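You operate a simulated robot arm through the tools that you are given. There is no shell and no other tool. Be economical: measure what you need, move in short steps, check, and stop when the job is done.

Carry out the task below with a simulated robot arm. There is one attempt and no reset: what you move stays moved.

## Task
Clear the big burner and heat the black pan there on high.
Fine: purple pad on the counter and pan in place before the gas goes on; light it at once. Keep clear of bare flame and boiling steam.

The check looks at the end state, three seconds after you hand in, the way a careful person would. Anything else that was tipped, shoved, dropped, spilled or broken makes it a failure.

## Robot
A 6-joint arm with a two-finger parallel gripper, fixed in place. Base frame: the origin is at the foot of the arm, x ahead of it, y to its left, z up. Units: mm, degrees, N and s.
With the tool pointing down near the work surface it reaches from about 140 to 840 mm from the base axis. Its first joint turns from -166.0 to 166.0 degrees. Payload 3.91 kg.
The tool frame sits at the grasp point between the pads (the TCP): z along the fingers, y along the line on which they close. The tips reach 30 mm beyond it. The gripper opens to 110 mm. The fingers are 20 mm wide and 10 mm thick; the gripper's body (48 by 112 mm) begins 55 mm behind the TCP.
Orientation is that of the tool frame in the base frame, as a unit quaternion [x, y, z, w]. With the fingers straight down and closing along the base's y, the tool's x points along the base's -x, its y along +y and its z along -z.

## Interface
- The arm moves only by the tool move_arm. Its argument "plan" is a list of rows, each an object of numbers (a shift or turn left out is 0, a gripper value left out holds the last): "dx", "dy", "dz": the shift along the tool's x, y, z in mm; "rx", "ry", "rz": the turn, a rotation vector about the tool's x, y, z in degrees; "jaw": the finger opening in mm, from 0 to 110. In form: [{"dx": .., "dy": .., "dz": .., "rx": .., "ry": .., "rz": .., "jaw": ..}, ...]. A call has 1 to 12 rows; each row is the pose to reach, as a shift and turn from the pose commanded when the call began, along the tool's axes at that moment. Rows are played at 5 a second. More than 50 mm and 8.6 degrees between two rows, or a gripper value outside its range, and nothing of the call is played. A pose out of reach is approached as far as the arm can. The call stops where the force on the tool passes 90 N (or 10 N more than at its start, if that is more) or the arm is blocked; 0.2 s more then pass. Each finger travels about 108 mm/s and halts on what it meets, pressing with about 38 N; the grip force reading is that of the motor and also rises with nothing between the fingers. The clock runs only during rows and for 0.2 s after the last one: add rows that repeat a pose to give the fingers time. The reply holds the time, the measured pose of the TCP, the force on the tool along the base axes, the opening and the grip force, in the units named above and with some noise.
- Cameras (640 x 400 px; columns grow to the right, rows downward): "scene" is fixed at [51.7, -495.3, 1440.1]; the picture's right is [0.49, -0.87, 0.00], its down [-0.75, -0.42, -0.52] and it looks along [0.45, 0.25, -0.86] (base axes); focal length 318 px, centre (320, 200). "wrist" rides on the gripper at [-36, 0, -57] in the tool frame; the picture's right is [0.00, -1.00, 0.00], its down [0.97, 0.00, -0.24] and it looks along [0.24, 0.00, 0.97] (tool axes); focal length 218 px, centre (320, 200).
- grab_frame(camera): a new picture of that camera. The clock stands still meanwhile.
- raise_lower(by): slides the trunk up (or, below 0, down) by that many mm; the arm rides with it, the base frame stays. It gives what a move gives, with no picture.
- probe_pixels(camera, pixels): for up to 12 pixels [column, row] of the newest picture of that camera ("zoom" is the newest enlarged one), the place [x, y, z] in the base frame of the surface seen there, good to about 2 mm, but the place of the scene camera against the robot may be out by one fixed shift of up to 12 mm in any direction. The clock stands still meanwhile.
- zoom(camera, box): a new picture of the part [left, top, right, bottom] of that camera's present view, enlarged. The clock stands still meanwhile.
- job_done(): hands the job in; it is judged then, once.

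Keep the steps short. Do not move on a guess: measure, check each grasp and each placing, and mend mistakes. In all there are 80 turns and 46 pictures (those below and enlarged ones count). Leave the gripper open and the arm clear of the work at the hand-in unless told otherwise, and finish with a single line.

The tools are called after "Emit:" as name(argument=value, ...) on one line, values as JSON. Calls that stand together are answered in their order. move_arm: Moves the arm, as the interface text tells. Its arguments: {"type":"object","properties":{"plan":{"type":"array","items":{"type":"object","properties":{"dx":{"type":"number"},"dy":{"type":"number"},"dz":{"type":"number"},"rx":{"type":"number"},"ry":{"type":"number"},"rz":{"type":"number"},"jaw":{"type":"number"}}}}},"required":["plan"]} The other tools are called the same way: raise_lower (by) slides the trunk up or down; grab_frame (camera) takes a picture; probe_pixels (camera, pixels) gives the place of the surface under pixels of a picture; zoom (camera, box) takes an enlarged picture of a part of a camera's view; job_done () hands the job in.

At the start:

```text
time_s: 0.0
ee_pos: [228.6, -360.1, 1105.8]
orientation: [-0.001, 1.0, 0.0, 0.0]
force: [0.3, 1.1, 0.2]
finger_gap: 109.9
grip_force: 0.0
trunk travel left (down, up): [-425.0, 115.0]
```

scene: 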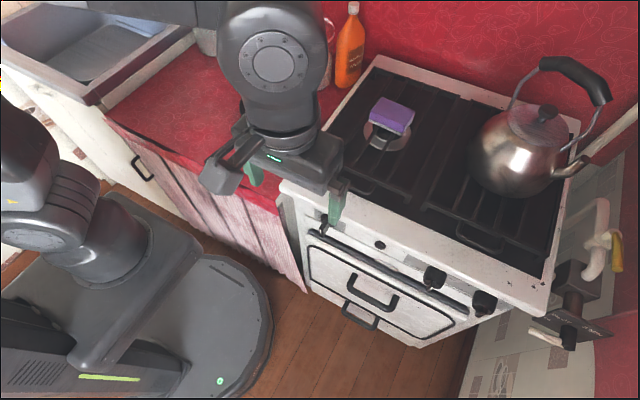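
wrist: 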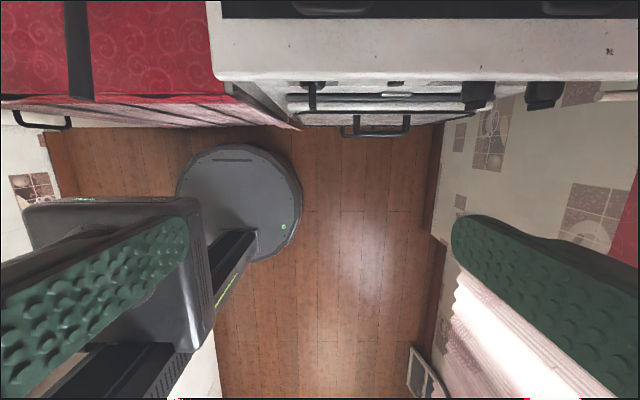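

I see a purple pad at (390,115) on the left burner and a kettle at (520,150), but no black pan yet. I'll zoom in on the stove and the counter.

Emit:
zoom(camera="scene", box=[300, 40, 620, 240])

Emit:
zoom(camera="scene", box=[280, 180, 600, 380])

Emit:
zoom(camera="scene", box=[80, 0, 400, 200])

```text
2.00 times, centred on (460, 140) of scene
```

zoom: 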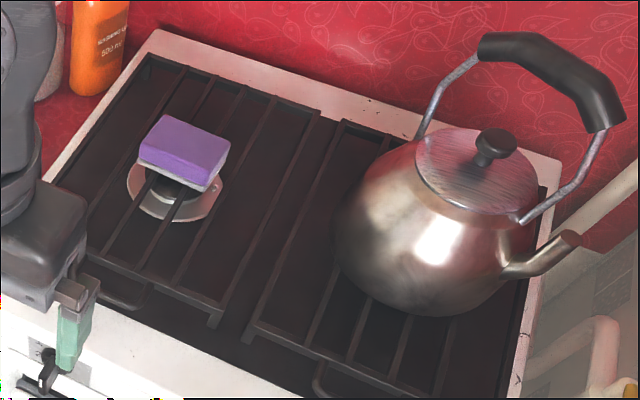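

```text
2.00 times, centred on (440, 280) of scene
```

zoom: 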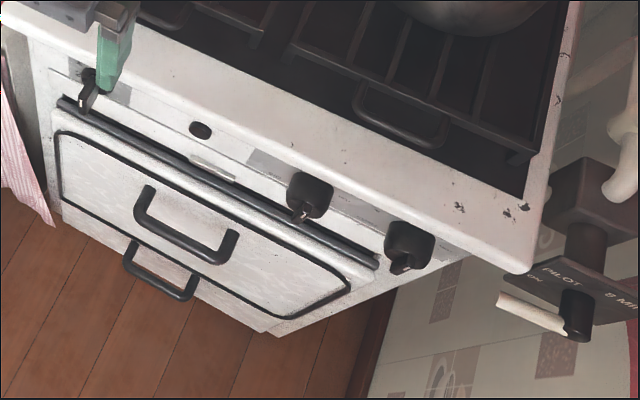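

```text
2.00 times, centred on (240, 100) of scene
```

zoom: 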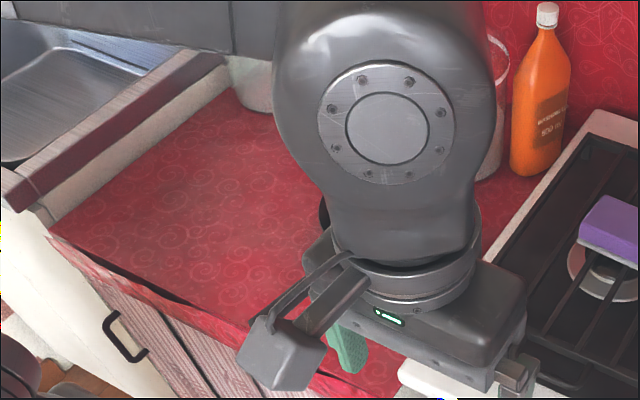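

The arm hides part of the counter. I'll measure the key points of the stove first.

Emit:
grab_frame(camera="scene")

Emit:
probe_pixels(camera="scene", pixels=[[392, 108], [370, 135], [520, 145], [545, 113], [435, 277], [485, 302], [380, 245], [324, 225], [290, 186], [545, 310], [375, 60], [230, 160]])

Emit:
probe_pixels(camera="scene", pixels=[[348, 50], [327, 60], [243, 108], [568, 335], [590, 70], [110, 115], [205, 40], [355, 186], [475, 240], [430, 285], [482, 312], [320, 230]])

```text
40 pictures are left
```

scene: 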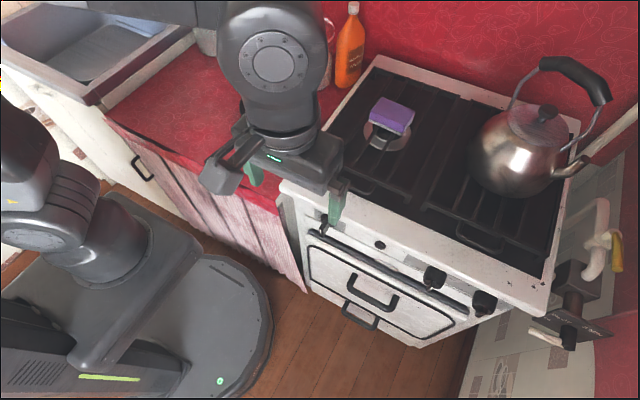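

```text
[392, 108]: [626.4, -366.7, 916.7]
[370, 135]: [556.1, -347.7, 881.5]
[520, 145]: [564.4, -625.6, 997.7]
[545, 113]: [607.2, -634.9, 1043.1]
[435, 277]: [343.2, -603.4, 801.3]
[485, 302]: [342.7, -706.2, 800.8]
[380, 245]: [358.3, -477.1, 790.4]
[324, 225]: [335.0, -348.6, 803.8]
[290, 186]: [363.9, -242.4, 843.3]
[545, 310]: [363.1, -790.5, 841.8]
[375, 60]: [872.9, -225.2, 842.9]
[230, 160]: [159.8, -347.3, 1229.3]
```

```text
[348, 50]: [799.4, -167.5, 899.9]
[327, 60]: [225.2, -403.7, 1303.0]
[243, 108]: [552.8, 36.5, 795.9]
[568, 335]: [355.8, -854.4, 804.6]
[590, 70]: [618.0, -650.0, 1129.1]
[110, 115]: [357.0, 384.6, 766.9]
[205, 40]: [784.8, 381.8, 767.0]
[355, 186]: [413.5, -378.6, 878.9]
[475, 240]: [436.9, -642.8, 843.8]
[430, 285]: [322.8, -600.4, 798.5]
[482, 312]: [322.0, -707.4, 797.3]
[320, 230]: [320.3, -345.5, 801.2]
```

The stove top is at z≈843, the grate at about 880 and the counter at about 767. A dark rim at (243,108) reads (553,36,796), so the pan is probably behind the arm. I'll swing the arm high over the counter to look down at it.

Emit:
move_arm(plan=[{"dx": -15, "dy": 40, "dz": -5}, {"dx": -35, "dy": 80, "dz": -10}, {"dx": -55, "dy": 120, "dz": -15}, {"dx": -75, "dy": 160, "dz": -20}, {"dx": -95, "dy": 200, "dz": -25}, {"dx": -115, "dy": 240, "dz": -30}, {"dx": -135, "dy": 280, "dz": -35}, {"dx": -155, "dy": 320, "dz": -40}, {"dx": -185, "dy": 350, "dz": -45}, {"dx": -220, "dy": 370, "dz": -45}, {"dx": -260, "dy": 370, "dz": -45}])

Emit:
grab_frame(camera="wrist")

Emit:
grab_frame(camera="scene")

```text
time_s: 2.4
ee_pos: [488.7, 9.2, 1151.5]
orientation: [-0.001, 1.0, 0.0, -0.002]
force: [0.5, 0.3, -0.1]
finger_gap: 110.0
grip_force: 0.0
trunk travel left (down, up): [-425.0, 115.0]
```

```text
39 pictures are left
```

wrist: 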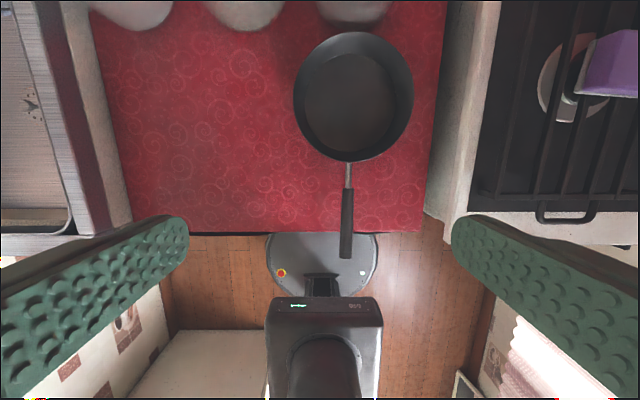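

```text
38 pictures are left
```

scene: 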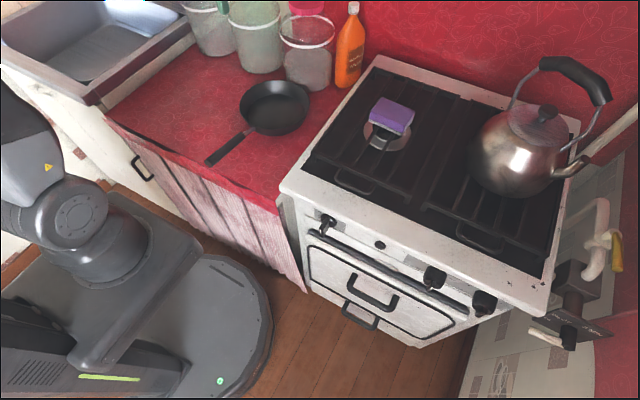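

The pan sits at about (600,-10) on the counter with its handle towards the robot. Next I'll look closely at the gas fittings on the wall to the right and at the knobs.

Emit:
zoom(camera="scene", box=[512, 180, 640, 360])

Emit:
zoom(camera="scene", box=[300, 190, 520, 330])

Emit:
zoom(camera="scene", box=[310, 70, 480, 210])

```text
2.22 times, centred on (576, 270) of scene
```

zoom: 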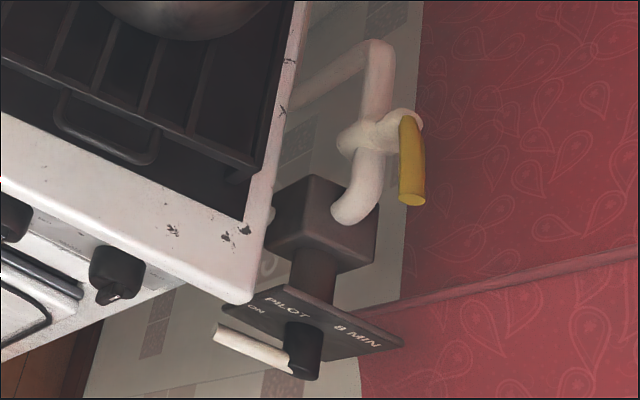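

```text
2.86 times, centred on (410, 260) of scene
```

zoom: 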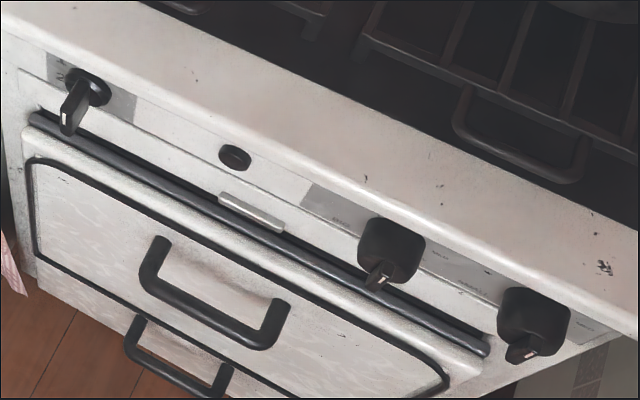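

```text
2.86 times, centred on (395, 140) of scene
```

zoom: 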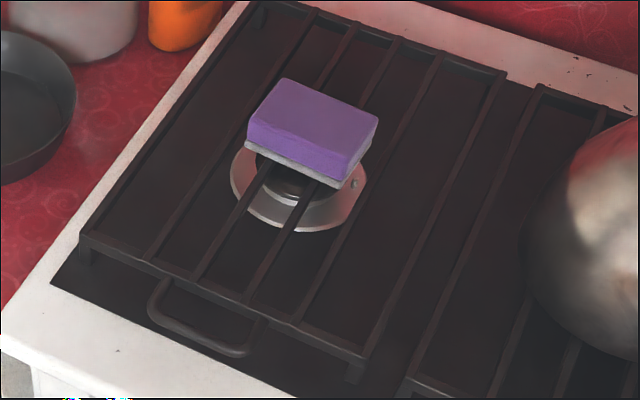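

The wall fitting reads "ON / PILOT / 8 MIN" with a lever, so I need to read it and the knob labels from the front. I'll bring the wrist camera level in front of the stove.

Emit:
move_arm(plan=[{"dx": 27, "dy": -38, "dz": 15, "ry": -7.5}, {"dx": 54, "dy": -76, "dz": 30, "ry": -15}, {"dx": 81, "dy": -114, "dz": 45, "ry": -22.5}, {"dx": 108, "dy": -152, "dz": 60, "ry": -30}, {"dx": 135, "dy": -190, "dz": 75, "ry": -37.5}, {"dx": 162, "dy": -228, "dz": 90, "ry": -45}, {"dx": 189, "dy": -266, "dz": 105, "ry": -52.5}, {"dx": 216, "dy": -304, "dz": 120, "ry": -60}, {"dx": 243, "dy": -342, "dz": 135, "ry": -67.5}, {"dx": 270, "dy": -380, "dz": 150, "ry": -75}, {"dx": 297, "dy": -418, "dz": 165, "ry": -82.5}, {"dx": 324, "dy": -456, "dz": 180, "ry": -90}])

Emit:
grab_frame(camera="wrist")

```text
time_s: 5.0
ee_pos: [164.0, -449.0, 971.4]
orientation: [0.0, 0.706, -0.001, 0.708]
force: [0.4, 0.8, 0.6]
finger_gap: 110.1
grip_force: 0.1
trunk travel left (down, up): [-425.0, 115.0]
```

```text
34 pictures are left
```

wrist: 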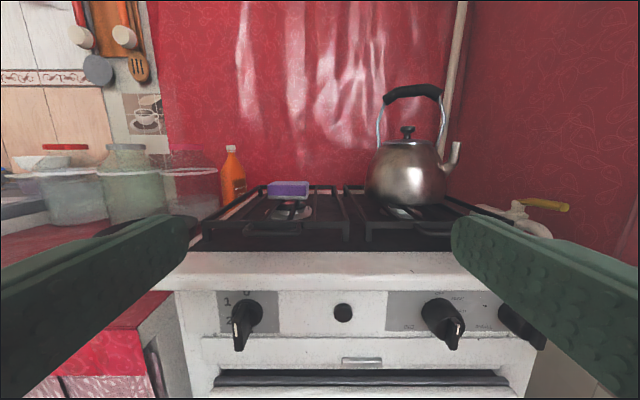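

The panel labels are just visible at (225,310) and (460,310). I'll lower the arm and shift right to read them and the wall valve.

Emit:
move_arm(plan=[{"dx": 35, "dy": -25, "dz": -15}, {"dx": 70, "dy": -50, "dz": -30}, {"dx": 100, "dy": -75, "dz": -40}, {"dx": 120, "dy": -105, "dz": -40}])

Emit:
zoom(camera="wrist", box=[180, 120, 500, 320])

```text
time_s: 6.0
ee_pos: [124.4, -552.9, 851.4]
orientation: [-0.001, 0.707, 0.001, 0.707]
force: [0.3, 0.6, -0.3]
finger_gap: 109.9
grip_force: 0.0
trunk travel left (down, up): [-425.0, 115.0]
```

```text
2.00 times, centred on (340, 220) of wrist
```

zoom: 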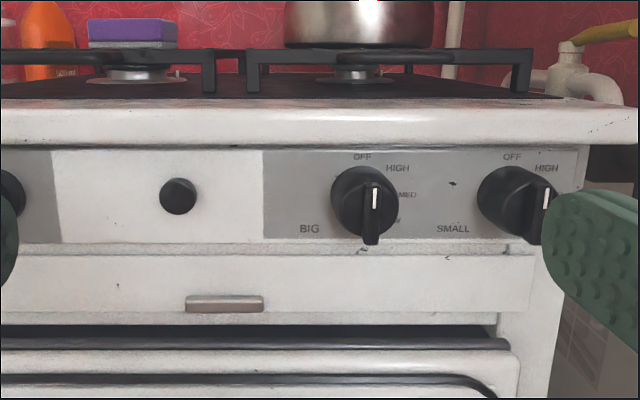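

The middle knob is labelled BIG and the right one SMALL, each with OFF at top, then HIGH, MED and LOW clockwise. The button in between looks like the igniter. I'll zoom in on the BIG knob, and on the view past the fingers.

Emit:
zoom(camera="wrist", box=[310, 180, 440, 260])

Emit:
zoom(camera="wrist", box=[215, 110, 465, 180])

```text
4.92 times, centred on (375, 220) of wrist
```

zoom: 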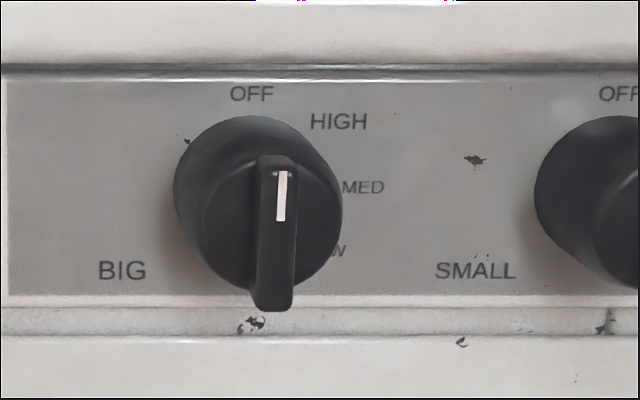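

```text
2.56 times, centred on (340, 145) of wrist
```

zoom: 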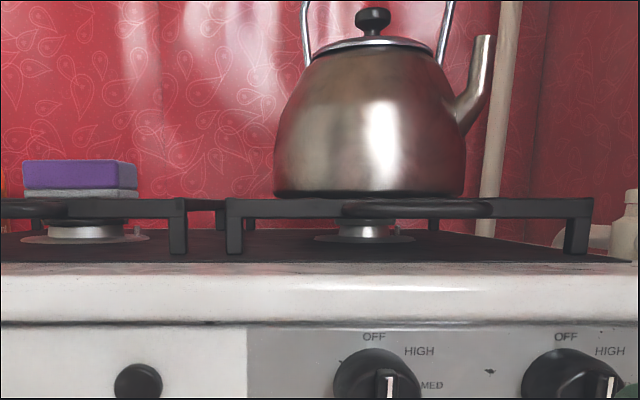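

The left burner, under the pad, has the larger collar, so it is the big one. Both burner knobs point to OFF and I see no flame. Next I'll look at the wall valve on the right.

Emit:
move_arm(plan=[{"dy": -30, "rx": 8}, {"dy": -60, "rx": 16}, {"dy": -90, "rx": 24}, {"dy": -120, "rx": 30}])

Emit:
zoom(camera="wrist", box=[200, 80, 460, 280])

```text
time_s: 7.0
ee_pos: [123.0, -673.8, 850.8]
orientation: [0.184, 0.683, -0.185, 0.683]
force: [0.3, -0.8, -0.8]
finger_gap: 109.9
grip_force: 0.1
trunk travel left (down, up): [-425.0, 115.0]
```

```text
2.00 times, centred on (330, 180) of wrist
```

zoom: 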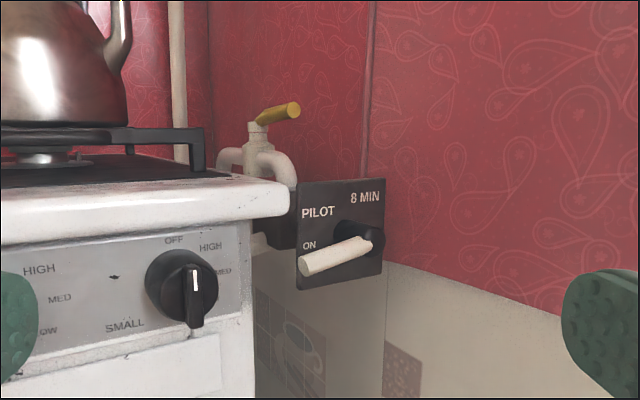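

The wall box has a cream lever whose hub is at (365,240) and whose tip is at (310,265), near "ON". The yellow cock is behind it. I'll measure both to make sure gas is supplied.

Emit:
probe_pixels(camera="zoom", pixels=[[293, 109], [262, 118], [228, 158], [280, 165], [255, 150], [310, 264], [365, 240], [350, 250], [318, 212], [308, 245], [368, 197], [375, 280]])

Emit:
zoom(camera="wrist", box=[295, 115, 375, 235])

```text
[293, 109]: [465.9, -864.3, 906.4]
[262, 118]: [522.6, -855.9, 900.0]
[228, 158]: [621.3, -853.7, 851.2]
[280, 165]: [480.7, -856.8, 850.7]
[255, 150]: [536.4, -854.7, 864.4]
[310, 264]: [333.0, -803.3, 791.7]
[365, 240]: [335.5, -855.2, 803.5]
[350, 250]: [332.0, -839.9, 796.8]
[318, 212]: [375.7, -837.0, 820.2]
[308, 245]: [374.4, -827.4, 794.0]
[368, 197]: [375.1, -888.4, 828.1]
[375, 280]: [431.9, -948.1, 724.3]
```

```text
3.33 times, centred on (335, 175) of wrist
```

zoom: 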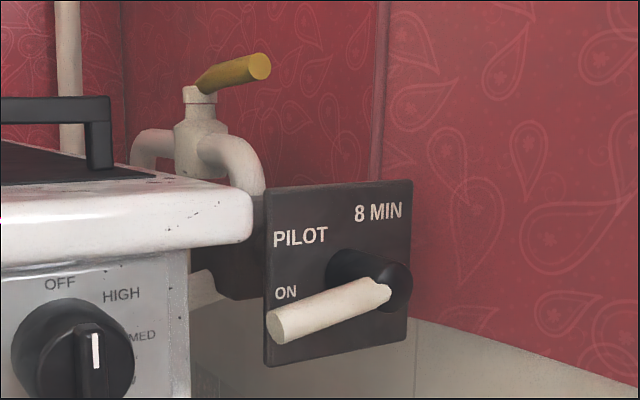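

The yellow cock lies parallel to its pipe (x 522→466), so it is open. The wall lever points at ON. I'll leave both alone and go for the pad, lifting and straightening the arm first.

Emit:
move_arm(plan=[{"dx": -25, "dy": 27, "dz": -15.6, "rx": -3.75}, {"dx": -50, "dy": 54, "dz": -31.2, "rx": -7.5}, {"dx": -75, "dy": 81, "dz": -46.9, "rx": -11.25}, {"dx": -100, "dy": 108, "dz": -62.5, "rx": -15}, {"dx": -125, "dy": 135, "dz": -78, "rx": -18.75}, {"dx": -150, "dy": 162, "dz": -93.7, "rx": -22.5}, {"dx": -175, "dy": 189, "dz": -109, "rx": -26.25}, {"dx": -200, "dy": 216.5, "dz": -125, "rx": -30}])

Emit:
move_arm(plan=[{"dx": -5, "dy": 5, "dz": 40, "ry": 7.5}, {"dx": -10, "dy": 10, "dz": 80, "ry": 15}, {"dx": -15, "dy": 15, "dz": 120, "ry": 22.5}, {"dx": -20, "dy": 20, "dz": 160, "ry": 30}, {"dx": -25, "dy": 25, "dz": 200, "ry": 37.5}, {"dx": -30, "dy": 30, "dz": 240, "ry": 45}, {"dx": -35, "dy": 35, "dz": 280, "ry": 52.5}, {"dx": -40, "dy": 40, "dz": 320, "ry": 60}, {"dx": -45, "dy": 45, "dz": 360, "ry": 67.5}, {"dx": -50, "dy": 50, "dz": 400, "ry": 75}, {"dx": -50, "dy": 55, "dz": 440, "ry": 82.5}, {"dx": -50, "dy": 57, "dz": 480, "ry": 90}])

Emit:
grab_frame(camera="wrist")

```text
time_s: 8.8
ee_pos: [125.3, -421.4, 1051.7]
orientation: [0.0, 0.707, 0.0, 0.707]
force: [-0.6, 0.3, 0.1]
finger_gap: 110.0
grip_force: 0.0
trunk travel left (down, up): [-425.0, 115.0]
```

```text
time_s: 11.4
ee_pos: [603.9, -365.2, 1099.7]
orientation: [0.001, 1.0, 0.001, -0.003]
force: [0.4, 0.1, 0.1]
finger_gap: 109.8
grip_force: 0.1
trunk travel left (down, up): [-425.0, 115.0]
```

```text
28 pictures are left
```

wrist: 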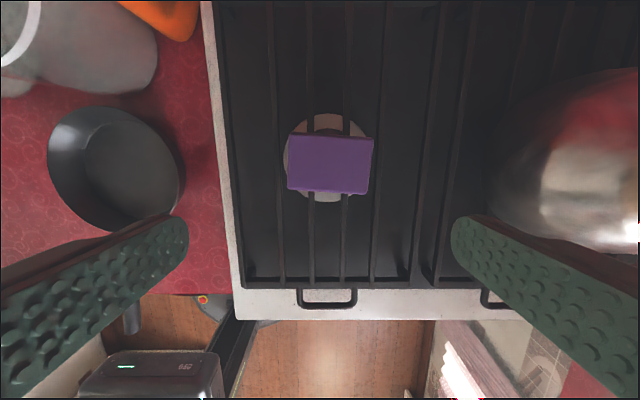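

The pad spans (287–374, 135–193), sitting over the burner ring. I'll measure the pad corners, the ring, the grate and the pan.

Emit:
probe_pixels(camera="wrist", pixels=[[291, 139], [372, 140], [366, 190], [289, 186], [330, 163], [330, 120], [330, 197], [311, 122], [346, 230], [312, 230], [290, 155], [360, 280]])

Emit:
probe_pixels(camera="wrist", pixels=[[90, 110], [49, 158], [175, 165], [105, 228], [115, 170], [160, 125], [520, 130], [245, 280], [412, 280], [245, 60], [383, 20], [60, 130]])

```text
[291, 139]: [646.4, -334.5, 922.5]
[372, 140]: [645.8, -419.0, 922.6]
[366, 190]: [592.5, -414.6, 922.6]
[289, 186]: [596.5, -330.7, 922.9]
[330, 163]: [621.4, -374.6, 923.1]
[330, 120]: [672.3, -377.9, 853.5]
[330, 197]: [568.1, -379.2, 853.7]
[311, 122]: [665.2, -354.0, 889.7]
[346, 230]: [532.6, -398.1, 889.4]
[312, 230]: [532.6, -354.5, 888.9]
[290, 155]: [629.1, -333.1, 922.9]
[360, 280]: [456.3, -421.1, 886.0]
```

```text
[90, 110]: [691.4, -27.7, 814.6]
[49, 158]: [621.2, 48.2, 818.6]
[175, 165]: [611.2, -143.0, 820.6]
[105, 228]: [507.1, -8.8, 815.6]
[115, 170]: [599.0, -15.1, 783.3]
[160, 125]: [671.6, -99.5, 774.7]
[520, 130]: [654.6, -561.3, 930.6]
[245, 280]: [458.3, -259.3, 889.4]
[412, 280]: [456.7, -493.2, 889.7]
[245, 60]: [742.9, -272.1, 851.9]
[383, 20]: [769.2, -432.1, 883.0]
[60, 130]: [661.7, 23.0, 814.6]
```

The pad is 85×53 mm, centred at (621,-375), top at 923, on bars at z 889. The burner ring centre is about (620,-376). I'll descend over the pad with the jaws open.

Emit:
move_arm(plan=[{"dx": -9, "dy": -5, "dz": 40}, {"dx": -17, "dy": -10, "dz": 80}, {"dx": -17, "dy": -10, "dz": 115}, {"dx": -17, "dy": -10, "dz": 145}, {"dx": -17, "dy": -10, "dz": 165}, {"dx": -17, "dy": -10, "dz": 173}])

Emit:
grab_frame(camera="wrist")

```text
time_s: 12.8
ee_pos: [619.5, -375.4, 927.5]
orientation: [0.0, 1.0, 0.0, 0.0]
force: [-0.1, -0.6, 0.1]
finger_gap: 110.0
grip_force: 0.1
trunk travel left (down, up): [-425.0, 115.0]
```

```text
27 pictures are left
```

wrist: 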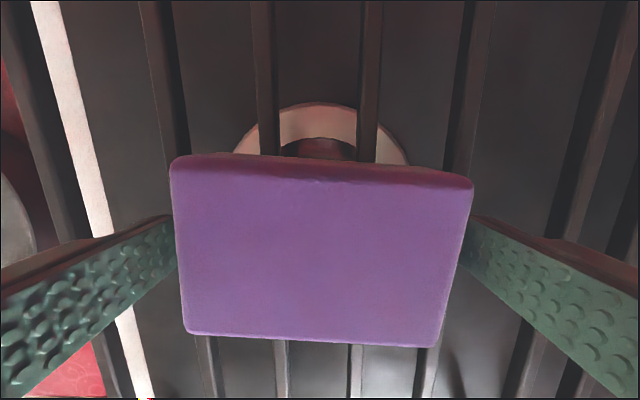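

The pad sits centred between the open fingers. I'll close on it.

Emit:
move_arm(plan=[{"jaw": 90}, {"jaw": 78}, {"jaw": 70}, {"jaw": 65}, {"jaw": 65}])

```text
time_s: 14.0
ee_pos: [620.3, -376.7, 926.7]
orientation: [0.0, 1.0, 0.0, 0.0]
force: [-0.1, -0.1, -0.3]
finger_gap: 89.9
grip_force: 37.7
trunk travel left (down, up): [-425.0, 115.0]
```

The grip holds at a 90 mm gap and 37.7 N. I'll lift it straight up.

Emit:
move_arm(plan=[{"dz": -30}, {"dz": -70}, {"dz": -110}, {"dz": -140}])

Emit:
grab_frame(camera="scene")

```text
time_s: 15.0
ee_pos: [622.1, -375.6, 1071.2]
orientation: [0.0, 1.0, 0.0, -0.001]
force: [0.8, -0.4, 0.2]
finger_gap: 89.8
grip_force: 38.3
trunk travel left (down, up): [-425.0, 115.0]
```

```text
26 pictures are left
```

scene: 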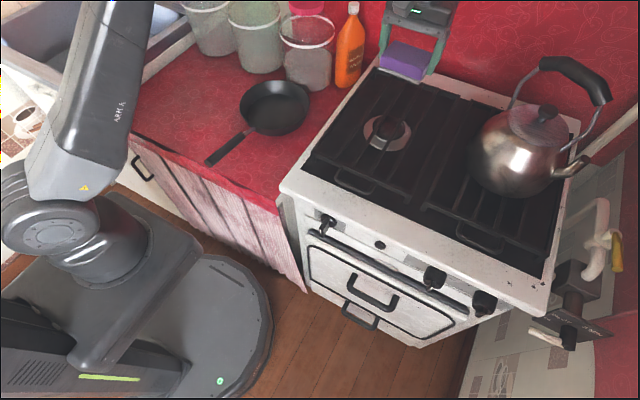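

The pad is held and the ring under it is bare. I'll carry it to the free counter area left of the pan, around (500,190).

Emit:
move_arm(plan=[{"dx": 10, "dy": 47}, {"dx": 20, "dy": 94}, {"dx": 30, "dy": 141}, {"dx": 40, "dy": 188}, {"dx": 50, "dy": 235}, {"dx": 60, "dy": 282}, {"dx": 70, "dy": 329}, {"dx": 80, "dy": 376}, {"dx": 90, "dy": 423}, {"dx": 100, "dy": 470}, {"dx": 110, "dy": 517}, {"dx": 120, "dy": 564}])

Emit:
grab_frame(camera="wrist")

Emit:
probe_pixels(camera="wrist", pixels=[[320, 100], [250, 260], [390, 260], [320, 350], [420, 150], [230, 150]])

```text
time_s: 17.6
ee_pos: [498.5, 190.7, 1069.2]
orientation: [-0.001, 1.0, 0.0, 0.0]
force: [-0.1, -0.5, -0.5]
finger_gap: 89.5
grip_force: 37.2
trunk travel left (down, up): [-425.0, 115.0]
```

```text
25 pictures are left
```

wrist: 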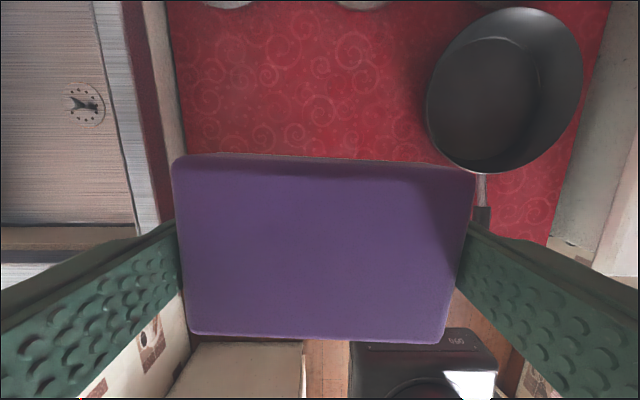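

```text
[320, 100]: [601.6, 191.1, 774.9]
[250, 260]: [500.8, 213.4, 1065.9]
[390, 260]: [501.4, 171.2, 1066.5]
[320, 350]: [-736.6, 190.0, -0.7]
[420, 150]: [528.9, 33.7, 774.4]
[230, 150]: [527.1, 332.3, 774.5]
```

The counter is flat at 774.7 and clear at (540,190). I'll lower the pad there, to TCP z≈814.

Emit:
move_arm(plan=[{"dx": -20, "dz": 45}, {"dx": -40, "dz": 90}, {"dx": -40, "dz": 135}, {"dx": -40, "dz": 180}, {"dx": -40, "dz": 220}, {"dx": -40, "dz": 240}, {"dx": -40, "dz": 250}, {"dx": -40, "dz": 255}])

Emit:
move_arm(plan=[{"jaw": 98}, {"jaw": 110}, {"jaw": 110}, {"dz": -20, "jaw": 110}, {"dz": -60}, {"dz": -105}, {"dz": -150}, {"dz": -195}, {"dz": -240}])

Emit:
grab_frame(camera="wrist")

```text
time_s: 19.4
ee_pos: [542.3, 189.8, 813.8]
orientation: [0.0, 1.0, 0.0, -0.001]
force: [-0.2, 0.3, -0.6]
finger_gap: 89.6
grip_force: 37.4
trunk travel left (down, up): [-425.0, 115.0]
```

```text
time_s: 21.4
ee_pos: [538.5, 189.1, 1054.7]
orientation: [0.0, 1.0, -0.001, 0.001]
force: [-0.2, -0.1, 0.3]
finger_gap: 110.0
grip_force: 0.0
trunk travel left (down, up): [-425.0, 115.0]
```

```text
24 pictures are left
```

wrist: 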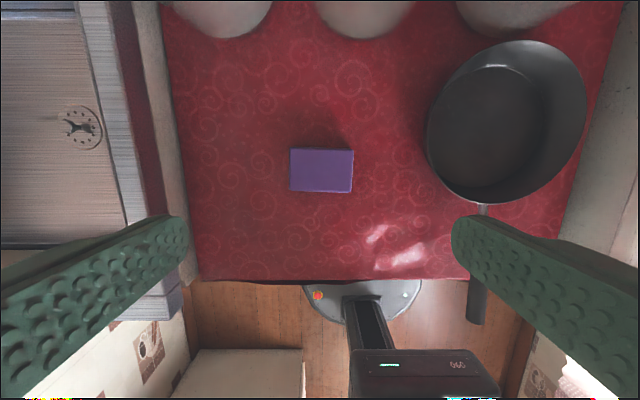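

The pad lies flat on the counter. Next I'll move over the pan handle and measure it.

Emit:
move_arm(plan=[{"dx": 12, "dy": -40}, {"dx": 24, "dy": -80}, {"dx": 36, "dy": -120}, {"dx": 48, "dy": -160}, {"dx": 60, "dy": -200}, {"dx": 70, "dy": -235, "dz": 30}])

Emit:
grab_frame(camera="wrist")

```text
time_s: 22.8
ee_pos: [470.7, -48.7, 1023.4]
orientation: [0.0, 1.0, 0.001, 0.0]
force: [-0.4, 0.3, 0.2]
finger_gap: 109.8
grip_force: 0.0
trunk travel left (down, up): [-425.0, 115.0]
```

```text
23 pictures are left
```

wrist: 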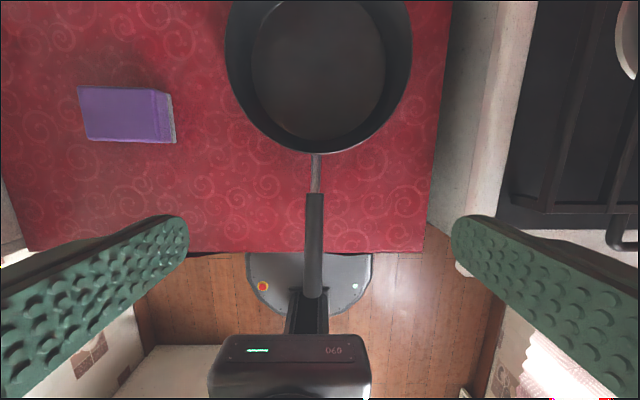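

Emit:
probe_pixels(camera="wrist", pixels=[[317, 155], [316, 175], [315, 190], [314, 205], [314, 230], [313, 260], [312, 290], [307, 215], [321, 215], [318, 70], [228, 60], [410, 60]])

Emit:
probe_pixels(camera="wrist", pixels=[[318, 151], [270, 128], [370, 128], [318, 130], [318, 20], [313, 165], [319, 165], [330, 185], [255, 60], [383, 60], [232, 90], [406, 90]])

```text
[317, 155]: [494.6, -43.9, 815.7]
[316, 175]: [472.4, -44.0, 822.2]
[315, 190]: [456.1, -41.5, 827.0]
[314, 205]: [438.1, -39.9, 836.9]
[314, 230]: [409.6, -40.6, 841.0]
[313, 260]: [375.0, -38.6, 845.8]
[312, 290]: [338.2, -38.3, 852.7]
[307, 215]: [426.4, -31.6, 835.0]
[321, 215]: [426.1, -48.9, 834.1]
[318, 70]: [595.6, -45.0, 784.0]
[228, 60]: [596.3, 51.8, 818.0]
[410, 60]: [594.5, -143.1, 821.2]
```

```text
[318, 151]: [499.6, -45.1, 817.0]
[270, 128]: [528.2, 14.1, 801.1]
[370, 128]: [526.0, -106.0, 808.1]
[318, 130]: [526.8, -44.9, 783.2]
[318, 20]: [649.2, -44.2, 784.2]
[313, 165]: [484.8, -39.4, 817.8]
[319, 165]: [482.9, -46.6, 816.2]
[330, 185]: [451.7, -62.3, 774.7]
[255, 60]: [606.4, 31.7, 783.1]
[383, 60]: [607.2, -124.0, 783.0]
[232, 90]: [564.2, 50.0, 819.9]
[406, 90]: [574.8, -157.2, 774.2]
```

The pan centre is at (597,-45) with rim radius about 97. Its metal shank runs x 450–497 (top z≈819, 7 mm thick), with the black grip behind that. I'll take it by the shank close to the bowl to keep the tipping moment small, and make a small test lift.

Emit:
move_arm(plan=[{"dx": -4, "dy": 3, "dz": 45, "rz": 2, "jaw": 80}, {"dx": -8, "dy": 5, "dz": 90, "rz": 2, "jaw": 60}, {"dx": -8, "dy": 5, "dz": 135, "rz": 2}, {"dx": -8, "dy": 5, "dz": 175, "rz": 2}, {"dx": -8, "dy": 5, "dz": 195, "rz": 2}, {"dx": -8, "dy": 5, "dz": 207, "rz": 2}])

Emit:
move_arm(plan=[{"jaw": 40}, {"jaw": 20}, {"jaw": 5}, {"jaw": 0}, {"jaw": 0}, {"jaw": 0}])

Emit:
grab_frame(camera="wrist")

```text
time_s: 24.2
ee_pos: [479.3, -41.3, 815.4]
orientation: [0.018, 1.0, 0.0, 0.0]
force: [0.0, 0.2, -0.3]
finger_gap: 59.7
grip_force: 0.0
trunk travel left (down, up): [-425.0, 115.0]
```

```text
time_s: 25.6
ee_pos: [479.1, -40.5, 815.7]
orientation: [0.017, 1.0, 0.0, 0.0]
force: [0.1, 0.0, -0.1]
finger_gap: 12.1
grip_force: 37.1
trunk travel left (down, up): [-425.0, 115.0]
```

```text
22 pictures are left
```

wrist: 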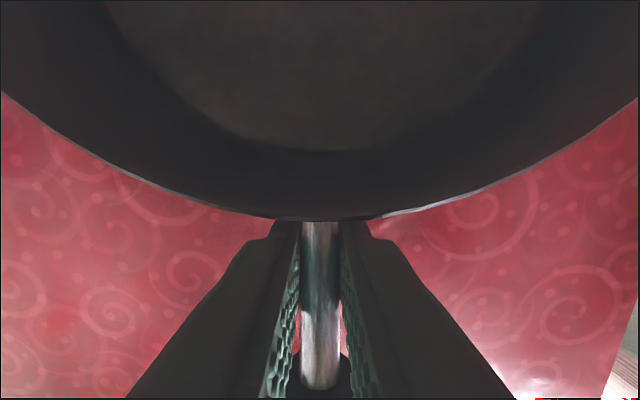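

The shank is held between the pads at a 12 mm gap and 37 N. I'll make a small 15 mm test lift and check for tilt.

Emit:
move_arm(plan=[{"dz": -5}, {"dz": -10}, {"dz": -15}, {"dz": -15}, {"dz": -15}])

Emit:
grab_frame(camera="wrist")

Emit:
probe_pixels(camera="wrist", pixels=[[320, 120], [320, 20], [140, 155], [480, 155], [200, 30], [440, 30], [320, 270], [320, 340]])

```text
time_s: 26.8
ee_pos: [478.5, -40.7, 832.0]
orientation: [0.017, 1.0, 0.0, -0.001]
force: [0.9, 1.2, -8.3]
finger_gap: 11.8
grip_force: 38.2
trunk travel left (down, up): [-425.0, 115.0]
```

```text
21 pictures are left
```

wrist: 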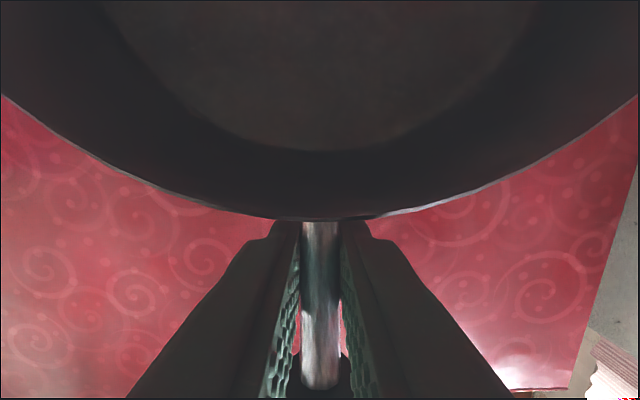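

```text
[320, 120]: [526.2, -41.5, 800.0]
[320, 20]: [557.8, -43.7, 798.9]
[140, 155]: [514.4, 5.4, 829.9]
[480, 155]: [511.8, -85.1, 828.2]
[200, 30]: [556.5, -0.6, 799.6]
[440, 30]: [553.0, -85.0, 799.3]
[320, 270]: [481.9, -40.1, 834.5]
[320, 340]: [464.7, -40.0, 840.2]
```

The pan came up level: its floor reads 799–800 everywhere, with about 8 N of load. I'll raise it to z≈990 gently.

Emit:
move_arm(plan=[{"dz": -12}, {"dz": -30}, {"dz": -50}, {"dz": -70}, {"dz": -90}, {"dz": -110}, {"dz": -130}, {"dz": -148}, {"dz": -158}])

Emit:
move_arm(plan=[{"dx": -1, "dy": -12}, {"dx": -4, "dy": -36}, {"dx": -7, "dy": -66}, {"dx": -10, "dy": -98}, {"dx": -14, "dy": -130}, {"dx": -18, "dy": -162}, {"dx": -22, "dy": -194}, {"dx": -26, "dy": -226}, {"dx": -29, "dy": -258}, {"dx": -32, "dy": -288}, {"dx": -34, "dy": -314}, {"dx": -35.6, "dy": -330}])

Emit:
grab_frame(camera="scene")

Emit:
grab_frame(camera="wrist")

```text
time_s: 28.8
ee_pos: [479.0, -42.0, 991.2]
orientation: [0.018, 1.0, 0.0, 0.0]
force: [0.0, 0.1, -10.0]
finger_gap: 11.8
grip_force: 37.8
trunk travel left (down, up): [-425.0, 115.0]
```

```text
time_s: 31.4
ee_pos: [503.9, -373.8, 988.4]
orientation: [0.018, 1.0, 0.0, -0.001]
force: [-0.4, 0.8, -10.2]
finger_gap: 11.9
grip_force: 37.9
trunk travel left (down, up): [-425.0, 115.0]
```

```text
20 pictures are left
```

scene: 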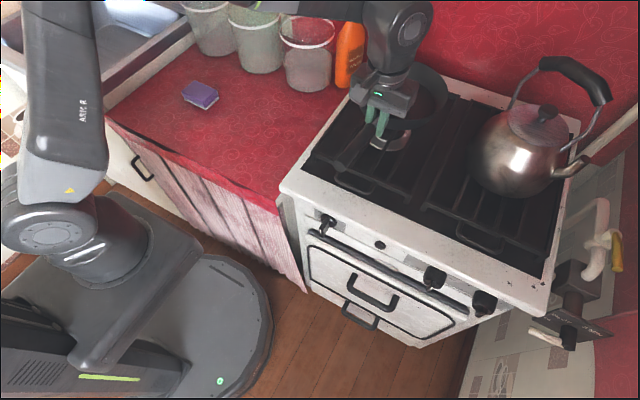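

```text
19 pictures are left
```

wrist: 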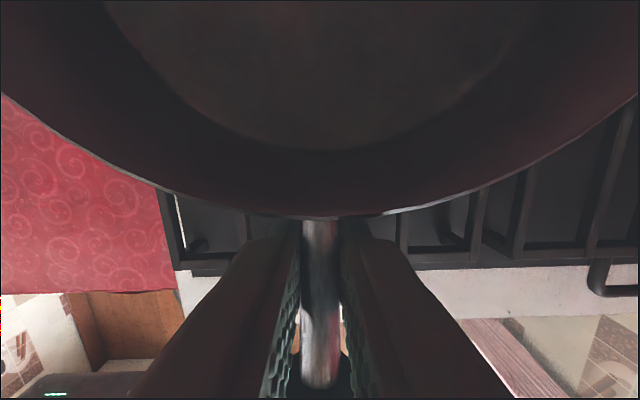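

The pan is level over the burner. The ring centre works out to about (621,-374), which matches the target pan centre. I'll lower it slowly; the pan should touch at about TCP 931.

Emit:
move_arm(plan=[{"dz": 10}, {"dz": 22}, {"dz": 34}, {"dz": 44}, {"dz": 50}, {"dz": 54}, {"dz": 56.5}, {"dz": 56.5}])

```text
time_s: 33.2
ee_pos: [503.4, -373.2, 931.5]
orientation: [0.018, 1.0, 0.001, 0.0]
force: [1.2, 0.1, -4.6]
finger_gap: 11.8
grip_force: 38.0
trunk travel left (down, up): [-425.0, 115.0]
```

The load fell from 10 N to 4.6 N, so the pan is touching. I'll go down one more millimetre, then check.

Emit:
move_arm(plan=[{"dz": 0.8}, {"dz": 1.2}, {"dz": 1.2}])

```text
time_s: 34.0
ee_pos: [502.9, -372.8, 932.5]
orientation: [0.018, 1.0, 0.0, -0.001]
force: [0.6, -0.9, -0.2]
finger_gap: 11.7
grip_force: 38.0
trunk travel left (down, up): [-425.0, 115.0]
```

The load is now zero, so the grate carries the pan. I'll open a little, then rise straight up.

Emit:
move_arm(plan=[{"jaw": 25}, {"jaw": 45}, {"jaw": 60}, {"jaw": 60}, {"dz": -30}, {"dz": -70}, {"dz": -115}, {"dz": -160}])

Emit:
grab_frame(camera="wrist")

Emit:
probe_pixels(camera="wrist", pixels=[[320, 60], [250, 60], [390, 60], [320, 110], [320, 20]])

```text
time_s: 35.8
ee_pos: [502.8, -372.4, 1094.0]
orientation: [0.017, 1.0, 0.0, 0.0]
force: [0.8, -0.1, -0.2]
finger_gap: 60.3
grip_force: 0.0
trunk travel left (down, up): [-425.0, 115.0]
```

```text
18 pictures are left
```

wrist: 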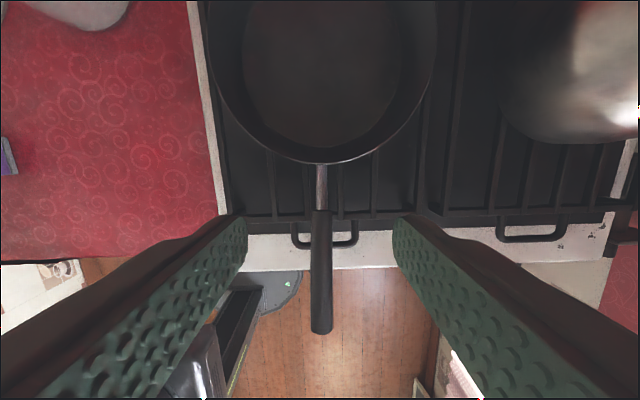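

```text
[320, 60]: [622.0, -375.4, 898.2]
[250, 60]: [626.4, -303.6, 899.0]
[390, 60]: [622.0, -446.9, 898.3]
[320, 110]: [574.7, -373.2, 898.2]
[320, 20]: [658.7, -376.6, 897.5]
```

The pan sits level on the grate: the floor is 898 all round, centred at (621,-375). Next is the knob. I'll back away and bring the tool level in front of the BIG knob.

Emit:
move_arm(plan=[{"dx": 29, "dy": -17, "dz": 8, "ry": -7.5}, {"dx": 57, "dy": -34, "dz": 16, "ry": -15}, {"dx": 86, "dy": -50, "dz": 24, "ry": -22.5}, {"dx": 114, "dy": -67, "dz": 31, "ry": -30}, {"dx": 143, "dy": -84, "dz": 39, "ry": -37.5}, {"dx": 172, "dy": -101, "dz": 47, "ry": -45}, {"dx": 200, "dy": -118, "dz": 55, "ry": -52.5}, {"dx": 229, "dy": -135, "dz": 63, "ry": -60}, {"dx": 257, "dy": -152, "dz": 71, "ry": -67.5}, {"dx": 286, "dy": -168, "dz": 78, "ry": -75}, {"dx": 315, "dy": -185, "dz": 86, "ry": -82.5}, {"dx": 343, "dy": -202, "dz": 94, "ry": -90}])

Emit:
move_arm(plan=[{"dx": 40, "dy": -10, "rx": -2, "jaw": 80}, {"dx": 80, "dy": -20, "rx": -2, "jaw": 80}, {"dx": 120, "dy": -30, "rx": -2}, {"dx": 150, "dy": -38, "rx": -2}, {"dx": 180, "dy": -40, "rx": -2}, {"dx": 200, "dy": -40, "rx": -2}])

Emit:
grab_frame(camera="wrist")

```text
time_s: 38.4
ee_pos: [152.0, -562.7, 995.7]
orientation: [0.013, 0.706, -0.013, 0.708]
force: [-0.6, 0.6, 0.8]
finger_gap: 59.9
grip_force: 0.0
trunk travel left (down, up): [-425.0, 115.0]
```

```text
time_s: 39.8
ee_pos: [152.3, -602.4, 795.7]
orientation: [0.0, 0.707, 0.0, 0.707]
force: [0.0, 0.5, -1.0]
finger_gap: 79.9
grip_force: 0.1
trunk travel left (down, up): [-425.0, 115.0]
```

```text
17 pictures are left
```

wrist: 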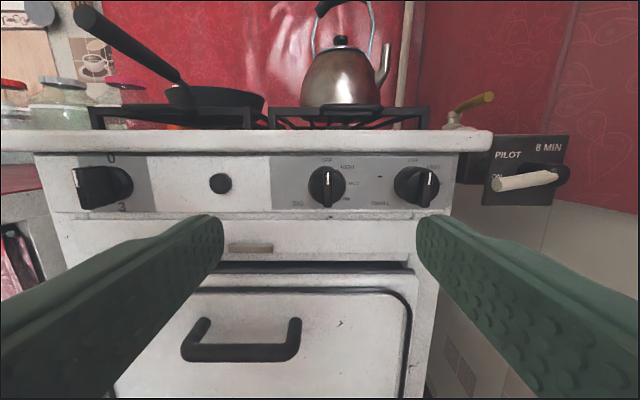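

I'll zoom in on the panel and measure the knob and button.

Emit:
zoom(camera="wrist", box=[60, 140, 460, 220])

Emit:
zoom(camera="wrist", box=[286, 150, 366, 215])

Emit:
probe_pixels(camera="wrist", pixels=[[327, 175], [327, 185], [327, 195], [312, 185], [341, 185], [220, 184], [212, 184], [228, 184], [220, 176], [220, 192], [250, 184], [350, 205]])

```text
1.60 times, centred on (260, 180) of wrist
```

zoom: 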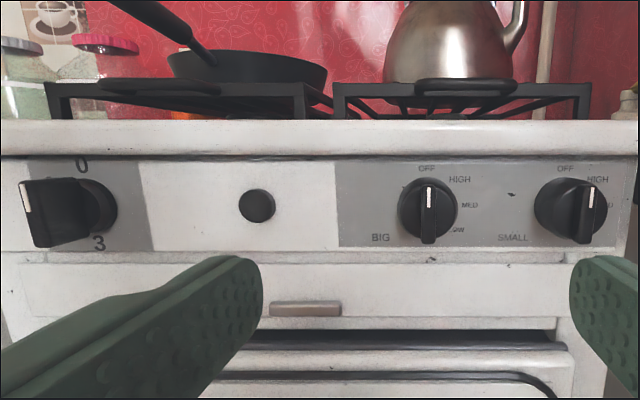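

```text
6.15 times, centred on (326, 182) of wrist
```

zoom: 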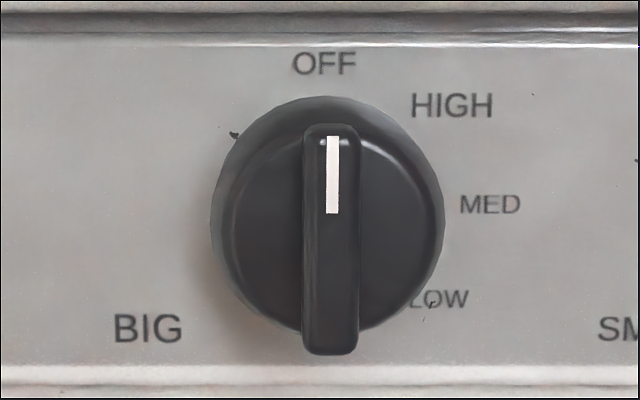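

```text
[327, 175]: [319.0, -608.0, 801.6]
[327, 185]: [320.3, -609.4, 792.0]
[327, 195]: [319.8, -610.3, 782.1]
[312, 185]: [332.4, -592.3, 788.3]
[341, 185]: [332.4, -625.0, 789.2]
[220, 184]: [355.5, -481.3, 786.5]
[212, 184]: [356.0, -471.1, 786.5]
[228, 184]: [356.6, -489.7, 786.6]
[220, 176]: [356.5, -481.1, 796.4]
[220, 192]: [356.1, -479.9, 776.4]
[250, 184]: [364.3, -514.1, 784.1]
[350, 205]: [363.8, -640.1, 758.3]
```

Both burner knobs read OFF, and HIGH is about 45° clockwise. The BIG knob axis is at y -609, z 788, with its fin face at x≈320. The igniter button is at (356,-481,786.5). I'll approach with the jaws around the fin.

Emit:
move_arm(plan=[{"dx": 4, "dy": -4, "dz": 40, "jaw": 55}, {"dx": 7.5, "dy": -6.5, "dz": 80, "jaw": 32}, {"dx": 7.5, "dy": -6.5, "dz": 110, "jaw": 32}, {"dx": 7.5, "dy": -6.5, "dz": 130}, {"dx": 7.5, "dy": -6.5, "dz": 145}])

Emit:
grab_frame(camera="wrist")

```text
time_s: 41.0
ee_pos: [294.5, -607.4, 788.0]
orientation: [0.001, 0.707, -0.001, 0.707]
force: [-0.5, -0.6, -0.2]
finger_gap: 32.3
grip_force: 0.1
trunk travel left (down, up): [-425.0, 115.0]
```

```text
14 pictures are left
```

wrist: 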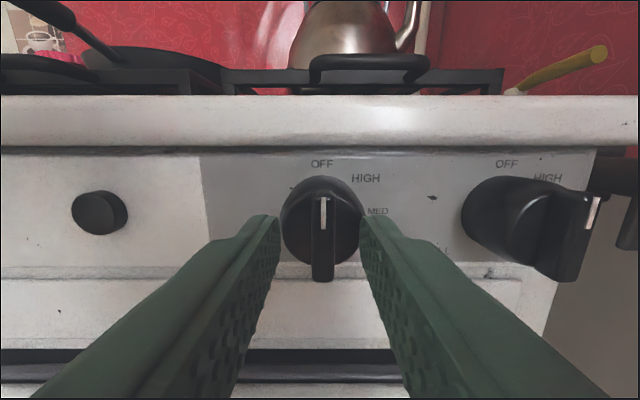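

The fin is between the fingers. I'll fine-check its centre line before gripping.

Emit:
probe_pixels(camera="wrist", pixels=[[323, 205], [323, 240], [323, 270], [314, 240], [332, 240], [290, 220], [355, 220], [99, 212]])

```text
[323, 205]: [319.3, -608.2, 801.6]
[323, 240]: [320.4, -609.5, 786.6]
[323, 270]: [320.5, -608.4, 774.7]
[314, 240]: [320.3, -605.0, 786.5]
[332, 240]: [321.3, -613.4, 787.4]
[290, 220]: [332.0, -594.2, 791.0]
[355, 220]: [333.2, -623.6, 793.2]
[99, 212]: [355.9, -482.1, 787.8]
```

The fin centre is at y -608.9, which matches. I'll go in 3 mm and close.

Emit:
move_arm(plan=[{"dz": 2}, {"dz": 3, "jaw": 20}, {"dz": 3, "jaw": 8}, {"dz": 3, "jaw": 0}, {"dz": 3, "jaw": 0}])

```text
time_s: 42.2
ee_pos: [298.7, -609.6, 789.9]
orientation: [0.001, 0.707, -0.001, 0.707]
force: [0.7, -5.7, 0.2]
finger_gap: 9.9
grip_force: 45.1
trunk travel left (down, up): [-425.0, 115.0]
```

The fin is gripped at a 9.9 mm gap. The pad is on the counter and the pan is in place, so I'll turn 45° clockwise to HIGH. I'll press the igniter straight after.

Emit:
move_arm(plan=[{"rz": 8}, {"rz": 16}, {"rz": 24}, {"rz": 32}, {"rz": 40}, {"rz": 46}, {"rz": 46}])

Emit:
zoom(camera="wrist", box=[240, 120, 400, 290])

```text
time_s: 43.8
ee_pos: [298.4, -610.8, 788.7]
orientation: [0.279, 0.65, 0.276, 0.651]
force: [-6.3, -29.9, -5.7]
finger_gap: 9.7
grip_force: 44.9
trunk travel left (down, up): [-425.0, 115.0]
```

```text
2.35 times, centred on (320, 205) of wrist
```

zoom: 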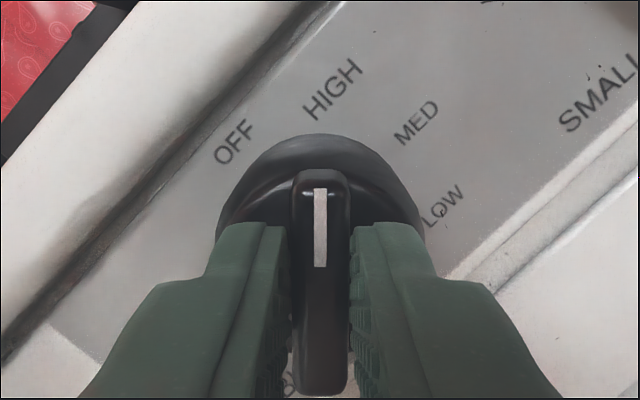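

The fin turned with the grip and points at HIGH. I'll release, slide to the button and press it with closed fingers, all in one go.

Emit:
move_arm(plan=[{"jaw": 22}, {"jaw": 30, "dz": -3}, {"dz": -40, "jaw": 30}, {"dx": 31, "dy": 29, "dz": -42, "jaw": 15}, {"dx": 62, "dy": 58.5, "dz": -35, "jaw": 0}, {"dx": 92.4, "dy": 87.7, "dz": -15, "jaw": 0}, {"dx": 92.4, "dy": 87.7, "dz": 15, "jaw": 0}, {"dx": 92.4, "dy": 87.7, "dz": 27, "jaw": 0}, {"dx": 92.4, "dy": 87.7, "dz": 32, "jaw": 0}, {"dx": 92.4, "dy": 87.7, "dz": 36, "jaw": 0}, {"dx": 92.4, "dy": 87.7, "dz": 38, "jaw": 0}])

Emit:
grab_frame(camera="scene")

Emit:
grab_frame(camera="wrist")

```text
time_s: 46.2
ee_pos: [334.5, -481.7, 789.3]
orientation: [0.278, 0.65, 0.277, 0.65]
force: [-53.5, 12.1, -12.5]
finger_gap: 0.0
grip_force: 37.8
trunk travel left (down, up): [-425.0, 115.0]
```

```text
12 pictures are left
```

scene: 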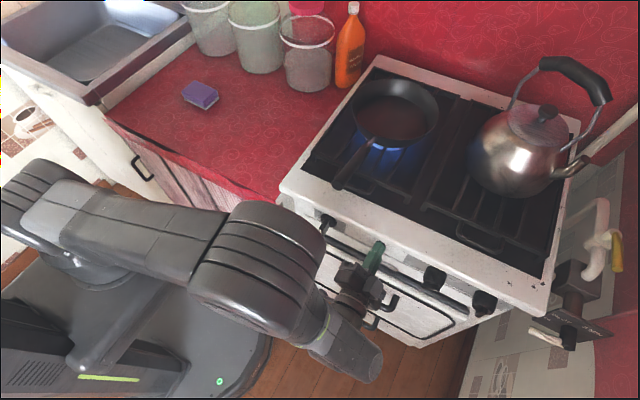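

```text
11 pictures are left
```

wrist: 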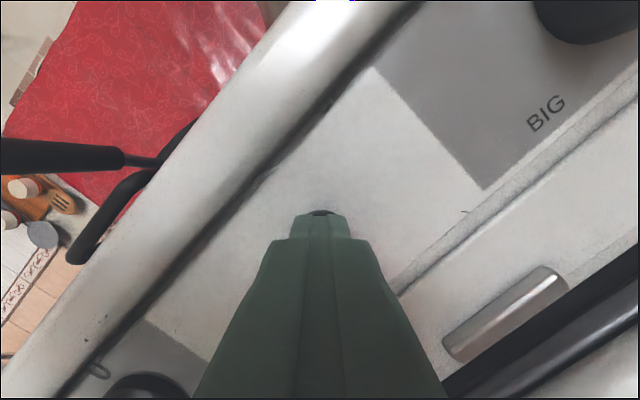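

A blue flame is burning under the pan. I'll release the button, back straight away from the stove, open the gripper and check the knob.

Emit:
move_arm(plan=[{"dz": -20}, {"dz": -60, "rz": -8}, {"dz": -105, "rz": -16}, {"dz": -145, "rz": -24, "jaw": 30}, {"dz": -180, "rz": -32, "jaw": 60}, {"dz": -190, "rz": -40, "jaw": 90}, {"dz": -190, "rz": -46, "jaw": 110}, {"dz": -190, "rz": -46, "jaw": 110}])

Emit:
grab_frame(camera="wrist")

Emit:
zoom(camera="wrist", box=[280, 90, 480, 220])

```text
time_s: 48.0
ee_pos: [147.0, -481.6, 789.0]
orientation: [0.0, 0.707, 0.0, 0.707]
force: [1.0, -0.5, 0.5]
finger_gap: 110.0
grip_force: 0.1
trunk travel left (down, up): [-425.0, 115.0]
```

```text
10 pictures are left
```

wrist: 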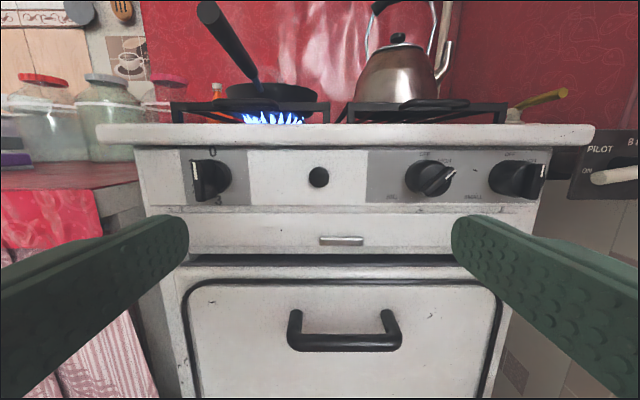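

```text
3.08 times, centred on (380, 155) of wrist
```

zoom: 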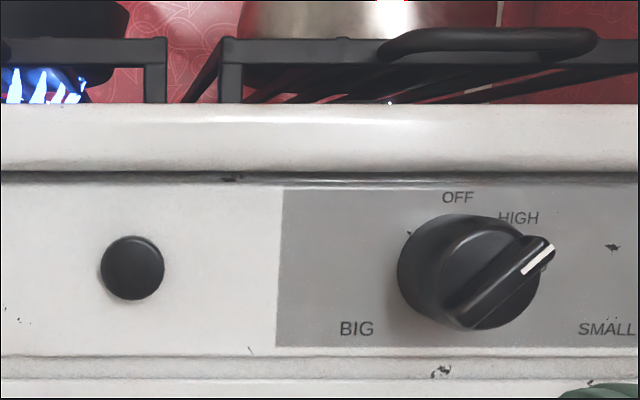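

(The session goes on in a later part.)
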